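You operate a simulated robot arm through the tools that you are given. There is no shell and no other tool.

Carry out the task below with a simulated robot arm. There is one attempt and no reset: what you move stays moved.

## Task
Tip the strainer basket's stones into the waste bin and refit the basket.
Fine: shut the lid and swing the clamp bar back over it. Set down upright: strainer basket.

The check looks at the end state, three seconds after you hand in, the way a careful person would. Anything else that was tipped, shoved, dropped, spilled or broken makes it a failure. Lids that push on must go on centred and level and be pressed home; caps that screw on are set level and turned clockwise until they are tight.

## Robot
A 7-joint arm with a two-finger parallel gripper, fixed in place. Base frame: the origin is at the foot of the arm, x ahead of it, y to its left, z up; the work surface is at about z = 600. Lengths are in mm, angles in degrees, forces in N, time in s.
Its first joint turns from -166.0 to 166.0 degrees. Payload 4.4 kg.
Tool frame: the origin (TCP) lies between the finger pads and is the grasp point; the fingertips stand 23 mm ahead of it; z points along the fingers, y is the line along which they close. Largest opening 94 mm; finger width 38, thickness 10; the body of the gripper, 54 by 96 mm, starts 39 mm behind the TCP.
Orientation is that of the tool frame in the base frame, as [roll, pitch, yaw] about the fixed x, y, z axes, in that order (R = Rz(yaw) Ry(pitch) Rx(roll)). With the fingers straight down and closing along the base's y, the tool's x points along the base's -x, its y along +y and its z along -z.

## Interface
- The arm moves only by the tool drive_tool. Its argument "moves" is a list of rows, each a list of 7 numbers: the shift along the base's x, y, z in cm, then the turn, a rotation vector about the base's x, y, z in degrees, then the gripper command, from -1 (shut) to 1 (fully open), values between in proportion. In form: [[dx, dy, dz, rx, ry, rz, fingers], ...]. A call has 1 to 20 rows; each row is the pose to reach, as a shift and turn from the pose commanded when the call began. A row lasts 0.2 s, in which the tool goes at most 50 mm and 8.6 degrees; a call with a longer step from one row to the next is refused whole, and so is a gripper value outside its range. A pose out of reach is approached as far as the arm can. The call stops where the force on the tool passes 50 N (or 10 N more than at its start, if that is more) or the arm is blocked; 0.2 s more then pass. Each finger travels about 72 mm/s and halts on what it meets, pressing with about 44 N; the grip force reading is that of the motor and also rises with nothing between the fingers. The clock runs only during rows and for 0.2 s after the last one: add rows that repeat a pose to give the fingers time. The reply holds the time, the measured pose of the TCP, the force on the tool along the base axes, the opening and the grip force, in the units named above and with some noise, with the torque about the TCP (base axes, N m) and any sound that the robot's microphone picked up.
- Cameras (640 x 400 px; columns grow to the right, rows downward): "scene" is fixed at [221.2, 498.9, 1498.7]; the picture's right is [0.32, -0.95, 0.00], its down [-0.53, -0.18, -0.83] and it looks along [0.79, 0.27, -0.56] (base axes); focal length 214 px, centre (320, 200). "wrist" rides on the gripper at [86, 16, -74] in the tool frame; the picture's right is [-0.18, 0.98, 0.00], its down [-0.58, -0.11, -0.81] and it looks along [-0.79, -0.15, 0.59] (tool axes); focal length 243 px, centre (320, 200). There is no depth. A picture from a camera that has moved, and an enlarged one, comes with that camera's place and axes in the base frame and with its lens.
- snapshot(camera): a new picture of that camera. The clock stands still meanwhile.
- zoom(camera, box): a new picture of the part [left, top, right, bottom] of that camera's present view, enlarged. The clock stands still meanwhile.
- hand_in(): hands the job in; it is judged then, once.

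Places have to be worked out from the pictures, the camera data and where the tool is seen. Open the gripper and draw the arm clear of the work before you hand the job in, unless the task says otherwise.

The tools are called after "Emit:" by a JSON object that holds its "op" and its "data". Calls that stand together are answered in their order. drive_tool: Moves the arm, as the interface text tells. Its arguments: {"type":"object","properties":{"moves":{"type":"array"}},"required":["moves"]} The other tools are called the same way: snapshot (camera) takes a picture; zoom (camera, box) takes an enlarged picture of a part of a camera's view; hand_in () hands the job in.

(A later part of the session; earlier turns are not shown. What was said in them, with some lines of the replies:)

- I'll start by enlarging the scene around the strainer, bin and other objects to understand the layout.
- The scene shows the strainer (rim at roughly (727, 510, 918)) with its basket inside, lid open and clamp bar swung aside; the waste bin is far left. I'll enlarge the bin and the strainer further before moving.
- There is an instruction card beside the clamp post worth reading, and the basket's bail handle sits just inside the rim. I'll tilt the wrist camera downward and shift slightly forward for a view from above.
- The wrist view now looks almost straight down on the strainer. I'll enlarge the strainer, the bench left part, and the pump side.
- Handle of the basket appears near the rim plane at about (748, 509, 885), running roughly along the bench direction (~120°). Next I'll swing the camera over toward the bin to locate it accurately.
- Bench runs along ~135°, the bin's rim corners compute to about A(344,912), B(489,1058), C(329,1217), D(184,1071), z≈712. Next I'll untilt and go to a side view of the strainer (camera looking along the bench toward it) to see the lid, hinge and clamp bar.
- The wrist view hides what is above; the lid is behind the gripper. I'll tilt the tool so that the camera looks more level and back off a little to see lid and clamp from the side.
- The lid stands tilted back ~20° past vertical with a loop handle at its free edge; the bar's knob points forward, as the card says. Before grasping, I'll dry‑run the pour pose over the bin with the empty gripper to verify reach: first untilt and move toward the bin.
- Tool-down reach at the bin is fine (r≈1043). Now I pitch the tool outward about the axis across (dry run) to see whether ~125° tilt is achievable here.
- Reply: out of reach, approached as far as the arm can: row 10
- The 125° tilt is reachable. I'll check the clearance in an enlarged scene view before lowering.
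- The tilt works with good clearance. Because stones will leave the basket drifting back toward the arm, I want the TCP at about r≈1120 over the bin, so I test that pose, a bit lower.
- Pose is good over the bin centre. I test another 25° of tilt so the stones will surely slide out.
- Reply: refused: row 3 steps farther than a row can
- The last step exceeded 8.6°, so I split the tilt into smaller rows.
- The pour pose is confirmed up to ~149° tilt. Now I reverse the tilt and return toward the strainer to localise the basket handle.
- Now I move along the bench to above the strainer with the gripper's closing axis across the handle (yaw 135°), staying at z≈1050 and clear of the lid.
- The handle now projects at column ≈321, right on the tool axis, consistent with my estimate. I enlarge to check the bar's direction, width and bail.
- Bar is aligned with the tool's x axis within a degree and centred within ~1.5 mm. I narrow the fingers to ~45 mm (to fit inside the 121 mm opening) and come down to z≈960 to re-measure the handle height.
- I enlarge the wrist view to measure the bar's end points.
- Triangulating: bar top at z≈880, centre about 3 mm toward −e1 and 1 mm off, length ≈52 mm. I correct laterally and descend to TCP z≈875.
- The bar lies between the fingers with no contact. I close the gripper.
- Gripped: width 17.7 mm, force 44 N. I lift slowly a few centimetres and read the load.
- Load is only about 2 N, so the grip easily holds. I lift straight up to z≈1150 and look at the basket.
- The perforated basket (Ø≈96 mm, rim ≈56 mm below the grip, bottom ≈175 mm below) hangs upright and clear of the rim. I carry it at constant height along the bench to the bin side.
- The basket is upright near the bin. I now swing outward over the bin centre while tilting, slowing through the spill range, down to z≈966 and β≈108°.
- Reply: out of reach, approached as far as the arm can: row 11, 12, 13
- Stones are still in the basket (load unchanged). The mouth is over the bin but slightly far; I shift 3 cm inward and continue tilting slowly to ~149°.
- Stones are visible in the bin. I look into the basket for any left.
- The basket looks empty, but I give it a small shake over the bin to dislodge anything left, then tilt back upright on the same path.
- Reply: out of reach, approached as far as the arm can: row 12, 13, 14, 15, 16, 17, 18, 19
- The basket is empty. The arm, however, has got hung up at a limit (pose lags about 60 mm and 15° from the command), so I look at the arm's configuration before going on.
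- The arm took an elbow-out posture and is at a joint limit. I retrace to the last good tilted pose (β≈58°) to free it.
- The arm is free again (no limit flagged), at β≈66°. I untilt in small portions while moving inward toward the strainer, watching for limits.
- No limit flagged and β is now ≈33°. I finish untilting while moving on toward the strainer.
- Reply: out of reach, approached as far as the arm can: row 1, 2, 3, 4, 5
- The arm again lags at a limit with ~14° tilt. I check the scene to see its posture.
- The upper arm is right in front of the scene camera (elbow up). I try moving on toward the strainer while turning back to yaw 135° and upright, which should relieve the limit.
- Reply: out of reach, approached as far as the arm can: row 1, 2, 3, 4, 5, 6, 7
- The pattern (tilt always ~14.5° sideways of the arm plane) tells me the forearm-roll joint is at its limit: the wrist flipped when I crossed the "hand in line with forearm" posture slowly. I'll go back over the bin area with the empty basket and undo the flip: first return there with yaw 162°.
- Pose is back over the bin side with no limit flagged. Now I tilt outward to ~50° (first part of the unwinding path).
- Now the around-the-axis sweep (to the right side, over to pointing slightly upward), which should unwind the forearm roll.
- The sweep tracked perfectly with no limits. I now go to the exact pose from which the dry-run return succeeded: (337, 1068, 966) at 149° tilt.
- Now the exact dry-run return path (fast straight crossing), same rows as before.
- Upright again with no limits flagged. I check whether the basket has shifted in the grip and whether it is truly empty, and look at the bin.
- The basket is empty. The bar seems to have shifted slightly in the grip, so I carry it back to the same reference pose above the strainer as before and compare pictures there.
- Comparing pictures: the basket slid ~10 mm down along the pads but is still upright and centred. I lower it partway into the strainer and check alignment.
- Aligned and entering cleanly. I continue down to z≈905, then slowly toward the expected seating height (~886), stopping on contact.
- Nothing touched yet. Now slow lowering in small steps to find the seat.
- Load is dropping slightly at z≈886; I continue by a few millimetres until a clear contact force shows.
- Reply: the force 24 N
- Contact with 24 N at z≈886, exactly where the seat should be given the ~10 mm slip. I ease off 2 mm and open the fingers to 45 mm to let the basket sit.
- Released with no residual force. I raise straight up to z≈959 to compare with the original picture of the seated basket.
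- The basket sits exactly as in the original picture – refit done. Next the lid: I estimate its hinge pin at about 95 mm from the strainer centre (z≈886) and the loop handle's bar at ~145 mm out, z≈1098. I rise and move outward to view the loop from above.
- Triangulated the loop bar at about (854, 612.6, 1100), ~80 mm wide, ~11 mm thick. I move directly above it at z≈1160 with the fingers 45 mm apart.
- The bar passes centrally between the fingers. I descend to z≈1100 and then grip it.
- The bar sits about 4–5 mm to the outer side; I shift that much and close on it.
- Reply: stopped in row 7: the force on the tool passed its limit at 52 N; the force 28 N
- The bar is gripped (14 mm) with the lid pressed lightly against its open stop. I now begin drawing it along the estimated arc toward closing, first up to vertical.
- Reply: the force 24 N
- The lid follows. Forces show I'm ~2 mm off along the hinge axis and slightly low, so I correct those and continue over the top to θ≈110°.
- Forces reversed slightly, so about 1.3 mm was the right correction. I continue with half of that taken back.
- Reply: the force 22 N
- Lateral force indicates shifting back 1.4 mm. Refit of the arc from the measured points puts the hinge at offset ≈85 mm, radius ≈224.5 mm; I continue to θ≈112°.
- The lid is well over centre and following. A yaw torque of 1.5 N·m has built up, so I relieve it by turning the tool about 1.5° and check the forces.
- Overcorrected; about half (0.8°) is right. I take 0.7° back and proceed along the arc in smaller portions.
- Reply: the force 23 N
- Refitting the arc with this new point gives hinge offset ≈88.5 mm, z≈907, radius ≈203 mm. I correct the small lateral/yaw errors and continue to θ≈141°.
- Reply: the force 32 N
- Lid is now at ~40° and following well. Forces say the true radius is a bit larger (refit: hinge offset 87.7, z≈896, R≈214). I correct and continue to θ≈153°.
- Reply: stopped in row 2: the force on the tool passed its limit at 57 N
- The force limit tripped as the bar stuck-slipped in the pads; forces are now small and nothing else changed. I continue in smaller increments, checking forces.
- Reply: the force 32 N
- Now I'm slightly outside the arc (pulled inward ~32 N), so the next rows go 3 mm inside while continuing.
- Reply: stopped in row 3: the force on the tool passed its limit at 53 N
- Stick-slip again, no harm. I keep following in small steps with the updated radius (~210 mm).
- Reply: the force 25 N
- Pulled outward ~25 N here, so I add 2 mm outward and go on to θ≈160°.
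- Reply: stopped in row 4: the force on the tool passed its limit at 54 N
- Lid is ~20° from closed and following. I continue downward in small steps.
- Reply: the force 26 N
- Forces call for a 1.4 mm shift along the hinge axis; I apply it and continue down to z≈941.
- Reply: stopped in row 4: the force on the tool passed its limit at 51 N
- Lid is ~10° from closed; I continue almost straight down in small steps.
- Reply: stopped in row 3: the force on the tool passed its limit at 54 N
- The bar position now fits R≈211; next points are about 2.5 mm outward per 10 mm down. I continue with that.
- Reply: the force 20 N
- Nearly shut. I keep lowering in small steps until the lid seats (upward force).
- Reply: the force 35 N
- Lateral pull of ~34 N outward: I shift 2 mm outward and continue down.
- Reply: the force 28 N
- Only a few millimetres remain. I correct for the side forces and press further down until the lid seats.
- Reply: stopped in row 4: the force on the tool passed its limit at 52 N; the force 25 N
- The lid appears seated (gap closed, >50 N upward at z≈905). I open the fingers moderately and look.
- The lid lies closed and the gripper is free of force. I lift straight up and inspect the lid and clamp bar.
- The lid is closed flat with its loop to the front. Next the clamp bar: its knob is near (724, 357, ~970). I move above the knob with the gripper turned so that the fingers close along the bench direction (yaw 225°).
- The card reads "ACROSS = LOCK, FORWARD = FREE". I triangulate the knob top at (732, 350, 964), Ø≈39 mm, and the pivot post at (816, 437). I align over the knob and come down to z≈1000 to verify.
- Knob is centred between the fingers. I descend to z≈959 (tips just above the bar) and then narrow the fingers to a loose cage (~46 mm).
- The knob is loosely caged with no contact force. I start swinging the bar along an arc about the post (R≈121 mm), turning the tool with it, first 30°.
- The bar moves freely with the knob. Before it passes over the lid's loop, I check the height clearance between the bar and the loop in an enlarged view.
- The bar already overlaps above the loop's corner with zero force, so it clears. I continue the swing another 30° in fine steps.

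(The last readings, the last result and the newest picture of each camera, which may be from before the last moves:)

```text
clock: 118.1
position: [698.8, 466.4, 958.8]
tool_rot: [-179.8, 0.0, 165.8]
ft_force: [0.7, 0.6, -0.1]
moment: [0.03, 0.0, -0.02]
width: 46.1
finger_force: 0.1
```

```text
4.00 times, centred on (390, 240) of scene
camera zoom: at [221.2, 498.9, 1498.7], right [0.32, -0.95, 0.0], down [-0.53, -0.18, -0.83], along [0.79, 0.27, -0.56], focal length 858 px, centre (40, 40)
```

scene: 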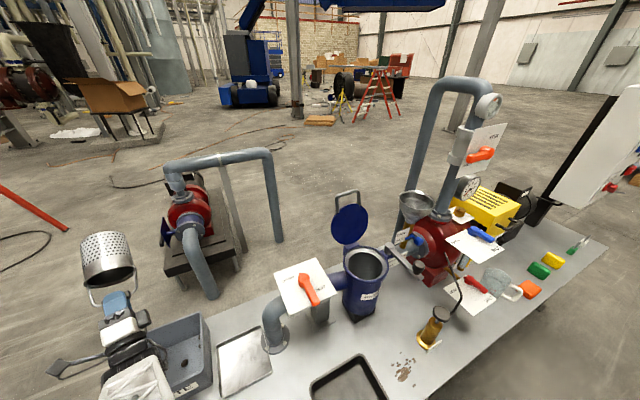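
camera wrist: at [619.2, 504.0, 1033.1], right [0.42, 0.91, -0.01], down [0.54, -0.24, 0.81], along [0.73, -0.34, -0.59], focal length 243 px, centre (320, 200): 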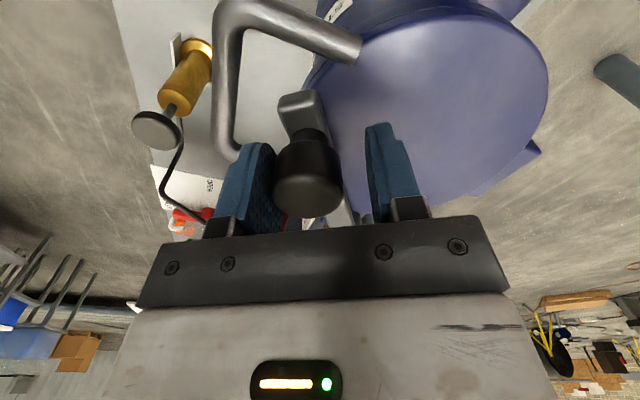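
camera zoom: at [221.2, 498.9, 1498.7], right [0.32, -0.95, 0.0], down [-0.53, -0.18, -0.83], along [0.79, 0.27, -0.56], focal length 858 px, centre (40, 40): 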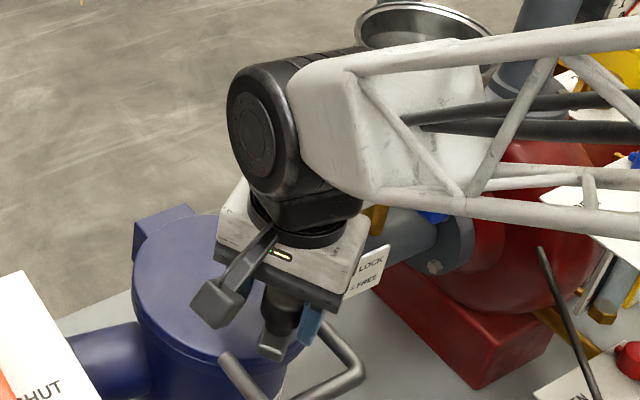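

No resistance. I continue the swing to the across position (bar pointing along the bench over the lid's centre), watching for a stop.

Emit:
{"op": "drive_tool", "data": {"moves": [[0.17, 0.61, 0, 0, 0, -3, -0.02], [0.38, 1.21, 0, 0, 0, -6, -0.02], [0.61, 1.8, 0, 0, 0, -9, -0.02], [0.87, 2.37, 0, 0, 0, -12, -0.02], [1.17, 2.93, 0, 0, 0, -15, -0.02], [1.49, 3.48, 0, 0, 0, -18, -0.02], [1.84, 4.01, 0, 0, 0, -21, -0.02], [2.22, 4.52, 0, 0, 0, -24, -0.02], [2.62, 5.0, 0, 0, 0, -27, -0.02], [3.05, 5.47, 0, 0, 0, -30, -0.02], [3.05, 5.47, 0, 0, 0, -30, -0.02]]}}

Emit:
{"op": "snapshot", "data": {"camera": "wrist"}}

Emit:
{"op": "zoom", "data": {"camera": "scene", "box": [320, 190, 440, 290]}}

```text
clock: 120.5
position: [728.5, 523.0, 959.7]
tool_rot: [-179.7, -0.1, 135.9]
ft_force: [-0.2, 0.0, -0.4]
moment: [-0.02, 0.0, 0.01]
width: 46.1
finger_force: 0.1
```

```text
taken
camera wrist: at [679.3, 594.8, 1032.9], right [0.82, 0.58, -0.01], down [0.35, -0.48, 0.81], along [0.46, -0.66, -0.59], focal length 243 px, centre (320, 200)
```

wrist: 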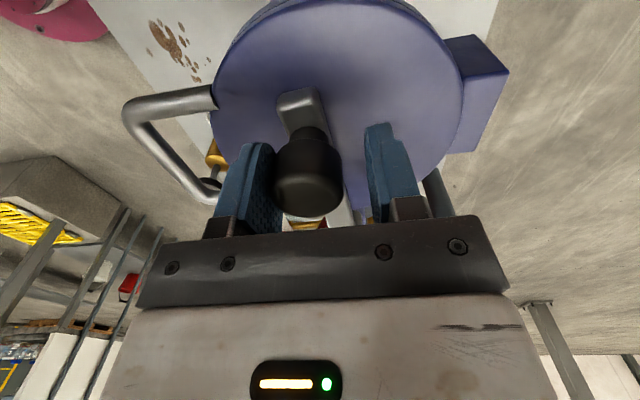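

```text
4.00 times, centred on (380, 240) of scene
camera zoom: at [221.2, 498.9, 1498.7], right [0.32, -0.95, 0.0], down [-0.53, -0.18, -0.83], along [0.79, 0.27, -0.56], focal length 858 px, centre (80, 40)
```

zoom: 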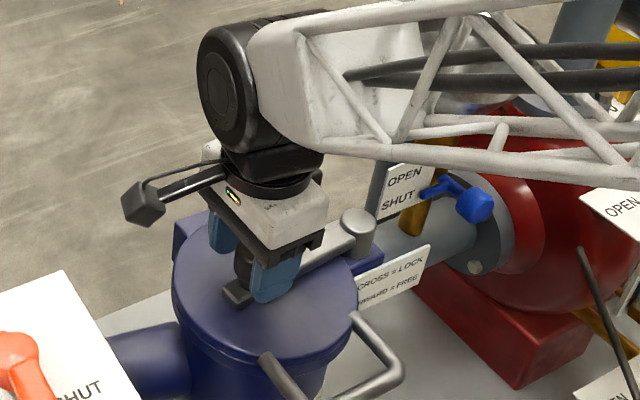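

The bar now lies over the lid, trailing the tool by ~1.7°. I push the last few degrees so that it is squarely across (≈134–135°).

Emit:
{"op": "drive_tool", "data": {"moves": [[0.22, 0.22, 0, 0, 0, -1.5, -0.02], [0.44, 0.43, 0, 0, 0, -2.9, -0.02], [0.44, 0.43, 0, 0, 0, -2.9, -0.02]]}}

Emit:
{"op": "zoom", "data": {"camera": "wrist", "box": [180, 0, 520, 230]}}

Emit:
{"op": "zoom", "data": {"camera": "scene", "box": [330, 210, 430, 290]}}

```text
clock: 121.3
position: [733.7, 526.2, 959.2]
tool_rot: [-179.7, -0.1, 133.0]
ft_force: [-0.5, 0.2, 0.7]
moment: [0.0, 0.01, -0.01]
width: 46.1
finger_force: 0.1
```

```text
1.74 times, centred on (350, 115) of wrist
camera zoom: at [687.4, 601.4, 1033.4], right [0.84, 0.54, -0.01], down [0.32, -0.5, 0.81], along [0.43, -0.68, -0.59], focal length 422 px, centre (268, 348)
```

zoom: 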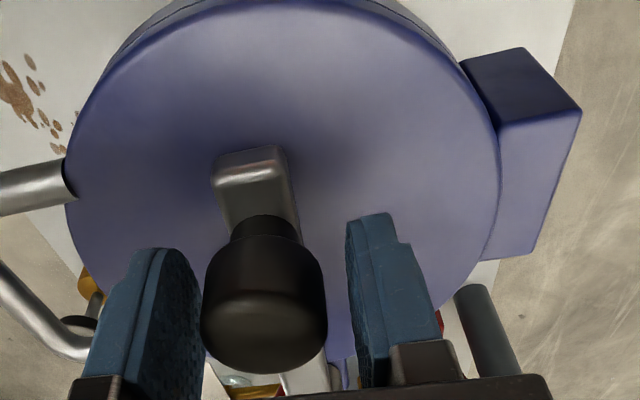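

```text
5.00 times, centred on (380, 250) of scene
camera zoom: at [221.2, 498.9, 1498.7], right [0.32, -0.95, 0.0], down [-0.53, -0.18, -0.83], along [0.79, 0.27, -0.56], focal length 1072 px, centre (20, -50)
```

zoom: 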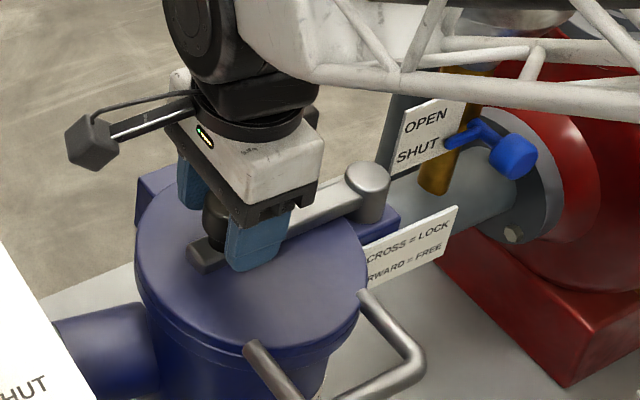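

The bar now passes squarely over the lid's centre with no force on the tool. I open the fingers wide and lift off the knob.

Emit:
{"op": "drive_tool", "data": {"moves": [[0, 0, 0, 0, 0, 0, 0.2], [0, 0, 0, 0, 0, 0, 0.5], [0, 0, 0, 0, 0, 0, 0.5], [0, 0, 2, 0, 0, 0, 0.5], [0, 0, 5, 0, 0, 0, 0.5], [0, 0, 9, 0, 0, 0, 0.5], [0, 0, 13, 0, 0, 0, 0.5], [-2, 2, 17, 0, 0, 0, 0.5], [-5, 5, 20, 0, 0, 0, 0.5], [-8, 8, 22, 0, 0, 0, 0.5], [-8, 8, 22, 0, 0, 0, 0.5]]}}

Emit:
{"op": "snapshot", "data": {"camera": "wrist"}}

Emit:
{"op": "zoom", "data": {"camera": "scene", "box": [320, 190, 440, 300]}}

```text
refused: row 9 steps farther than a row can; nothing moved
```

```text
taken
camera wrist: at [687.4, 601.4, 1033.4], right [0.84, 0.54, -0.01], down [0.32, -0.5, 0.81], along [0.43, -0.68, -0.59], focal length 243 px, centre (320, 200)
```

wrist: 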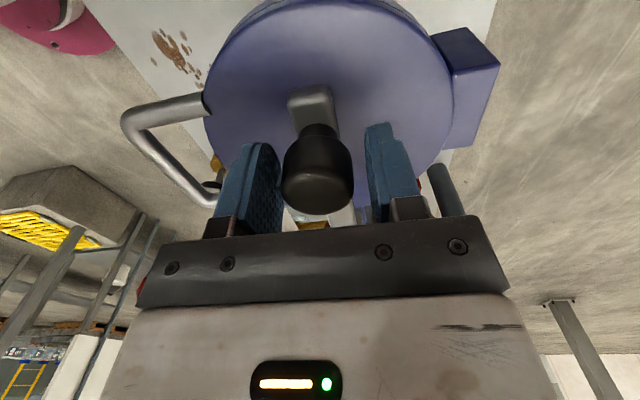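

```text
3.64 times, centred on (380, 245) of scene
camera zoom: at [221.2, 498.9, 1498.7], right [0.32, -0.95, 0.0], down [-0.53, -0.18, -0.83], along [0.79, 0.27, -0.56], focal length 780 px, centre (102, 36)
```

zoom: 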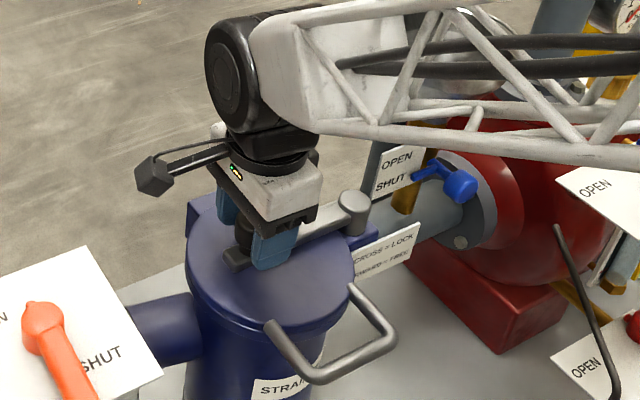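

The call was refused for one long step (nothing moved); the picture still shows bar and knob across the lid. I resend with shorter steps.

Emit:
{"op": "drive_tool", "data": {"moves": [[0, 0, 0, 0, 0, 0, 0.2], [0, 0, 0, 0, 0, 0, 0.5], [0, 0, 0, 0, 0, 0, 0.5], [0, 0, 2, 0, 0, 0, 0.5], [0, 0, 5, 0, 0, 0, 0.5], [0, 0, 8.5, 0, 0, 0, 0.5], [0, 0, 12, 0, 0, 0, 0.5], [-1.5, 1.5, 15, 0, 0, 0, 0.5], [-3.5, 3.5, 18, 0, 0, 0, 0.5], [-5.5, 5.5, 20, 0, 0, 0, 0.5], [-8, 8, 22, 0, 0, 0, 0.5], [-8, 8, 22, 0, 0, 0, 0.5]]}}

Emit:
{"op": "snapshot", "data": {"camera": "wrist"}}

Emit:
{"op": "zoom", "data": {"camera": "scene", "box": [320, 190, 440, 300]}}

```text
clock: 123.9
position: [652.5, 608.0, 1179.6]
tool_rot: [-179.7, -0.1, 133.0]
ft_force: [-0.1, -0.2, 0.5]
moment: [0.01, 0.02, 0.0]
width: 70.5
finger_force: 0.0
```

```text
taken
camera wrist: at [606.6, 683.5, 1253.4], right [0.84, 0.54, -0.01], down [0.32, -0.5, 0.81], along [0.43, -0.68, -0.59], focal length 243 px, centre (320, 200)
```

wrist: 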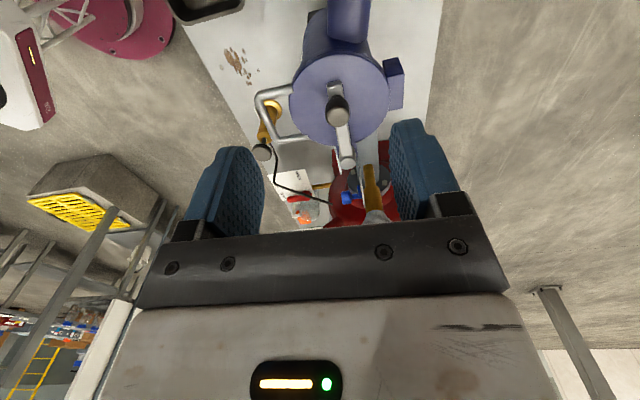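

```text
3.64 times, centred on (380, 245) of scene
camera zoom: at [221.2, 498.9, 1498.7], right [0.32, -0.95, 0.0], down [-0.53, -0.18, -0.83], along [0.79, 0.27, -0.56], focal length 780 px, centre (102, 36)
```

zoom: 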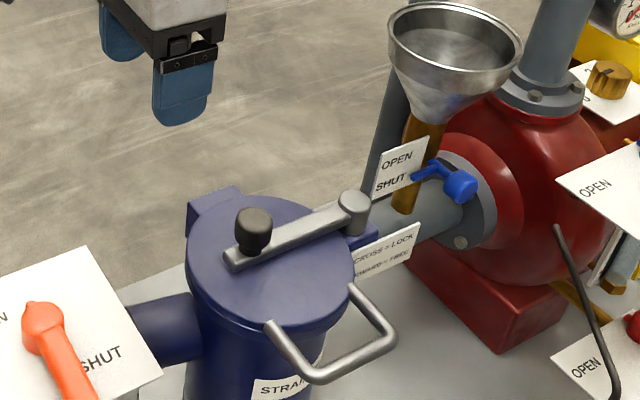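

The clamp bar lies across the closed lid. I check the lid's seating and the bar closely, and the whole scene including the bin.

Emit:
{"op": "zoom", "data": {"camera": "scene", "box": [340, 225, 410, 285]}}

Emit:
{"op": "zoom", "data": {"camera": "wrist", "box": [260, 20, 420, 180]}}

Emit:
{"op": "snapshot", "data": {"camera": "scene"}}

Emit:
{"op": "zoom", "data": {"camera": "scene", "box": [100, 300, 260, 400]}}

```text
6.67 times, centred on (375, 255) of scene
camera zoom: at [221.2, 498.9, 1498.7], right [0.32, -0.95, 0.0], down [-0.53, -0.18, -0.83], along [0.79, 0.27, -0.56], focal length 1430 px, centre (-47, -167)
```

zoom: 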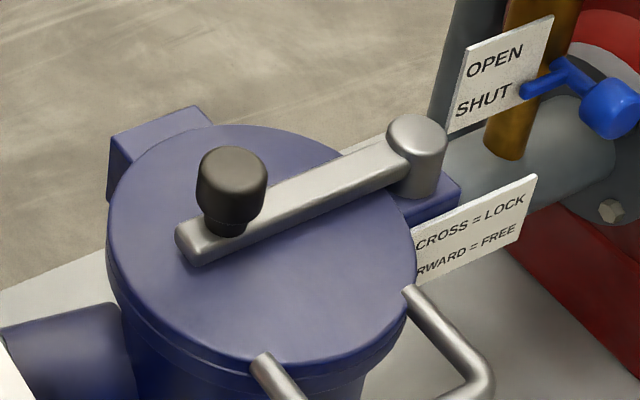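

```text
2.50 times, centred on (340, 100) of wrist
camera zoom: at [606.6, 683.5, 1253.4], right [0.84, 0.54, -0.01], down [0.32, -0.5, 0.81], along [0.43, -0.68, -0.59], focal length 606 px, centre (270, 450)
```

zoom: 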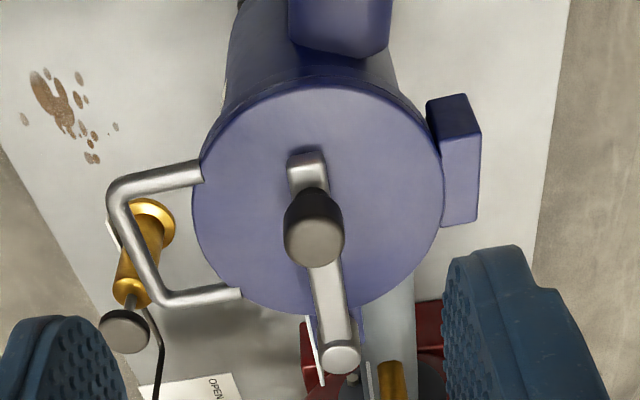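

```text
taken
```

scene: 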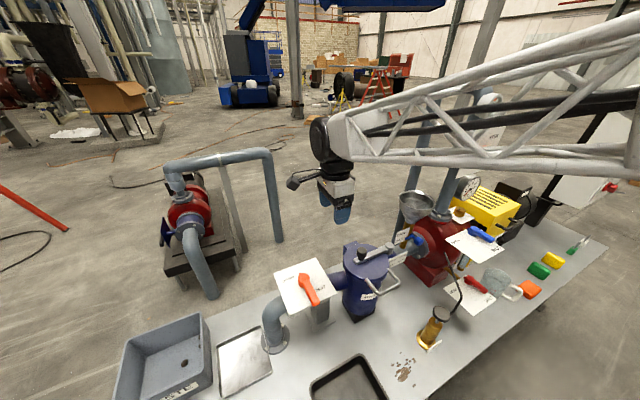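

```text
4.00 times, centred on (180, 350) of scene
camera zoom: at [221.2, 498.9, 1498.7], right [0.32, -0.95, 0.0], down [-0.53, -0.18, -0.83], along [0.79, 0.27, -0.56], focal length 858 px, centre (880, -400)
```

zoom: 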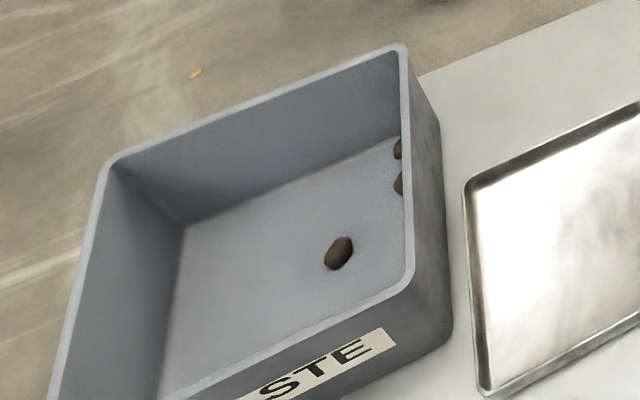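

Everything looks right; in the bin I can see three stones, but I originally counted about four dark stones in the basket. I move the arm so the wrist camera looks into the bin from the robot side to verify all are in.

Emit:
{"op": "drive_tool", "data": {"moves": [[-2, 0.5, 2, 0, 0, 7.5, 0.8], [-5, 0.8, 4, 0, 0, 15, 1], [-8.5, 1, 6, 0, 0, 22.5, 1], [-12, 1, 8, 0, 0, 30, 1], [-15.5, 1, 9, 0, 0, 37.5, 1], [-19, 1, 10, 0, 0, 45, 1], [-22.5, 1, 11, 0, 0, 52.5, 1], [-26, 1, 12, 0, 0, 60, 1], [-29.5, 1, 12, 0, 0, 67.5, 1], [-33, 1, 12, 0, 0, 75, 1], [-36.5, 0.5, 12, 0, 0, 82.5, 1], [-40, 0, 12, 0, 0, 90, 1], [-43, 0, 12, 0, 0, 97.5, 1], [-46, 0, 12, 0, 0, 105, 1], [-48, 0, 12, 0, 0, 110, 1], [-50, 0, 12, 0, 0, 115, 1], [-50, 0, 12, 0, 0, 115, 1]]}}

Emit:
{"op": "snapshot", "data": {"camera": "wrist"}}

```text
clock: 127.5
position: [152.2, 606.8, 1298.6]
tool_rot: [-179.7, -0.2, -111.9]
ft_force: [0.6, 0.0, -0.1]
moment: [-0.03, -0.01, 0.02]
width: 94.2
finger_force: 0.0
```

```text
taken
camera wrist: at [105.4, 533.3, 1372.8], right [-0.84, 0.54, -0.01], down [0.32, 0.5, 0.81], along [0.44, 0.68, -0.59], focal length 243 px, centre (320, 200)
```

wrist: 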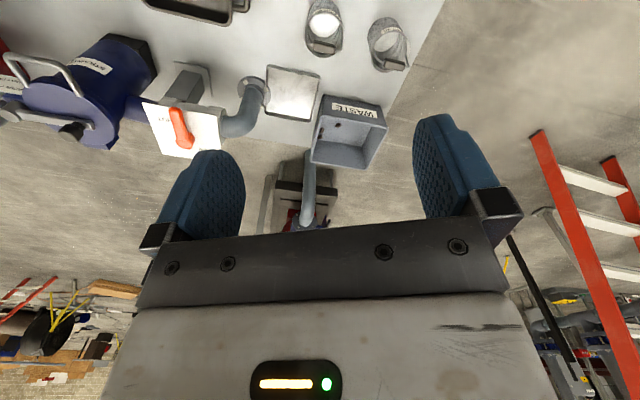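

Emit:
{"op": "zoom", "data": {"camera": "wrist", "box": [290, 60, 410, 180]}}

Emit:
{"op": "zoom", "data": {"camera": "wrist", "box": [140, 0, 440, 180]}}

Emit:
{"op": "snapshot", "data": {"camera": "scene"}}

```text
3.33 times, centred on (350, 120) of wrist
camera zoom: at [105.4, 533.3, 1372.8], right [-0.84, 0.54, -0.01], down [0.32, 0.5, 0.81], along [0.44, 0.68, -0.59], focal length 809 px, centre (220, 467)
```

zoom: 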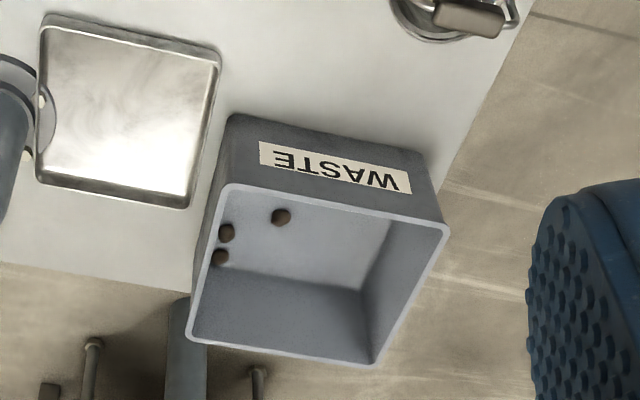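

```text
2.13 times, centred on (290, 90) of wrist
camera zoom: at [105.4, 533.3, 1372.8], right [-0.84, 0.54, -0.01], down [0.32, 0.5, 0.81], along [0.44, 0.68, -0.59], focal length 518 px, centre (384, 435)
```

zoom: 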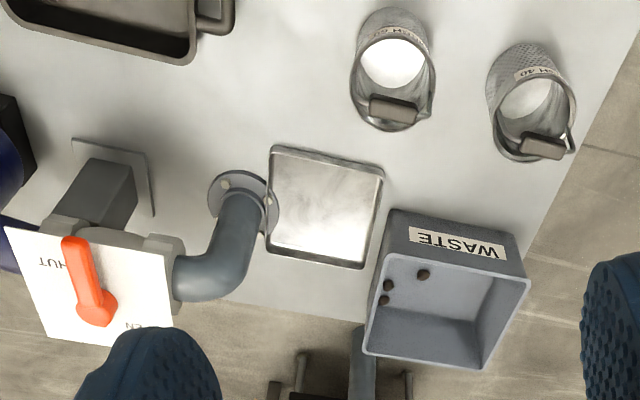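

```text
taken
```

scene: 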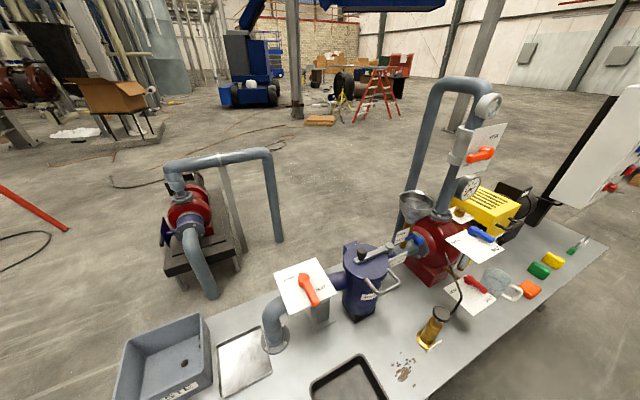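

Three stones are visible, but the strip behind the near wall is hidden. I move the camera further over for a steeper look into the bin.

Emit:
{"op": "drive_tool", "data": {"moves": [[1.5, 3.5, 0, 0, 0, 0, 1], [3.2, 7, 0, 0, 0, 1, 1], [4.9, 10.5, 0, 0, 0, 2, 1], [6.6, 14, 0, 0, 0, 3, 1], [8.3, 17.5, 0, 0, 0, 4, 1], [10, 21, 0, 0, 0, 4, 1], [11.3, 23.3, 0, 0, 0, 4, 1], [11.3, 23.3, 0, 0, 0, 4, 1]]}}

Emit:
{"op": "snapshot", "data": {"camera": "wrist"}}

```text
clock: 129.3
position: [267.8, 838.8, 1298.9]
tool_rot: [-179.7, -0.2, -108.1]
ft_force: [0.5, -0.7, 0.2]
moment: [-0.01, -0.02, 0.0]
width: 94.0
finger_force: 0.1
```

```text
taken
camera wrist: at [226.4, 762.1, 1372.8], right [-0.88, 0.48, -0.01], down [0.28, 0.52, 0.81], along [0.39, 0.7, -0.59], focal length 243 px, centre (320, 200)
```

wrist: 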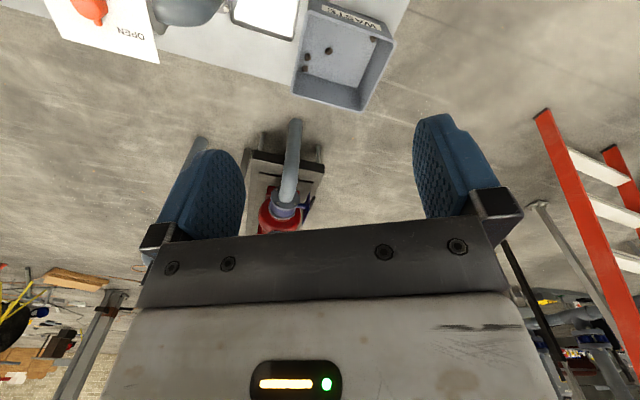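

Emit:
{"op": "zoom", "data": {"camera": "wrist", "box": [280, 0, 410, 120]}}

Emit:
{"op": "zoom", "data": {"camera": "wrist", "box": [200, 0, 480, 180]}}

```text
3.33 times, centred on (345, 60) of wrist
camera zoom: at [226.4, 762.1, 1372.8], right [-0.88, 0.48, -0.01], down [0.28, 0.52, 0.81], along [0.39, 0.7, -0.59], focal length 809 px, centre (237, 667)
```

zoom: 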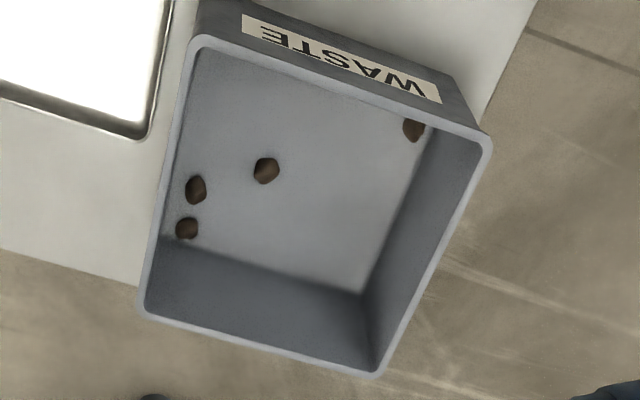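

```text
2.22 times, centred on (340, 90) of wrist
camera zoom: at [226.4, 762.1, 1372.8], right [-0.88, 0.48, -0.01], down [0.28, 0.52, 0.81], along [0.39, 0.7, -0.59], focal length 539 px, centre (276, 444)
```

zoom: 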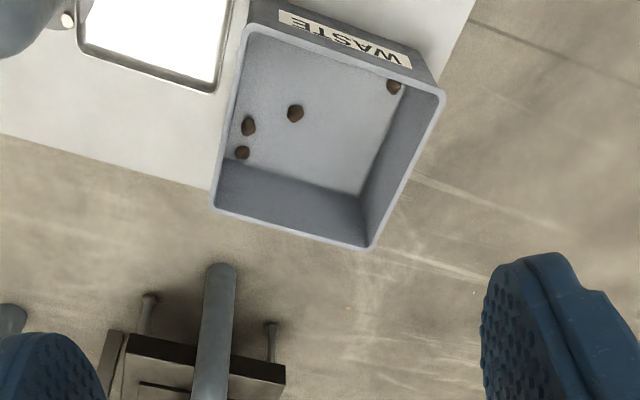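

All four stones are in the bin, the basket is refitted, the lid is shut with the clamp bar across it, and the open gripper is well clear of everything. I hand the job in.

Emit:
{"op": "hand_in", "data": {}}

```text
The job is handed in.
```

The job is handed in. All four stones are in the waste bin and the MESH 20 basket is back in the strainer, upright. The lid is shut and the clamp bar lies across it, which the card marks as the lock position.

- **Stones:** the final wrist view straight into the bin shows all four inside.
- **Basket:** it slid about 10 mm down in the grip after the tip. It still seated at the expected height, and the view matches the picture taken before I lifted it.
- **Lid:** the arm stopped several times on its force limit while I drew the lid over. The lid ended seated on the rim with no gap visible in the last close-up. I did not press down on the middle of it.
- **Clamp bar:** it swung freely and passes over the lid's centre. I felt no end stop, so its final angle comes from the pictures rather than from contact.

Partway through, the arm's wrist flipped and would not go back to upright, so I reversed that over the bin with the basket empty. I saw nothing else tipped or moved. The gripper is open and the arm is well clear of the bench.
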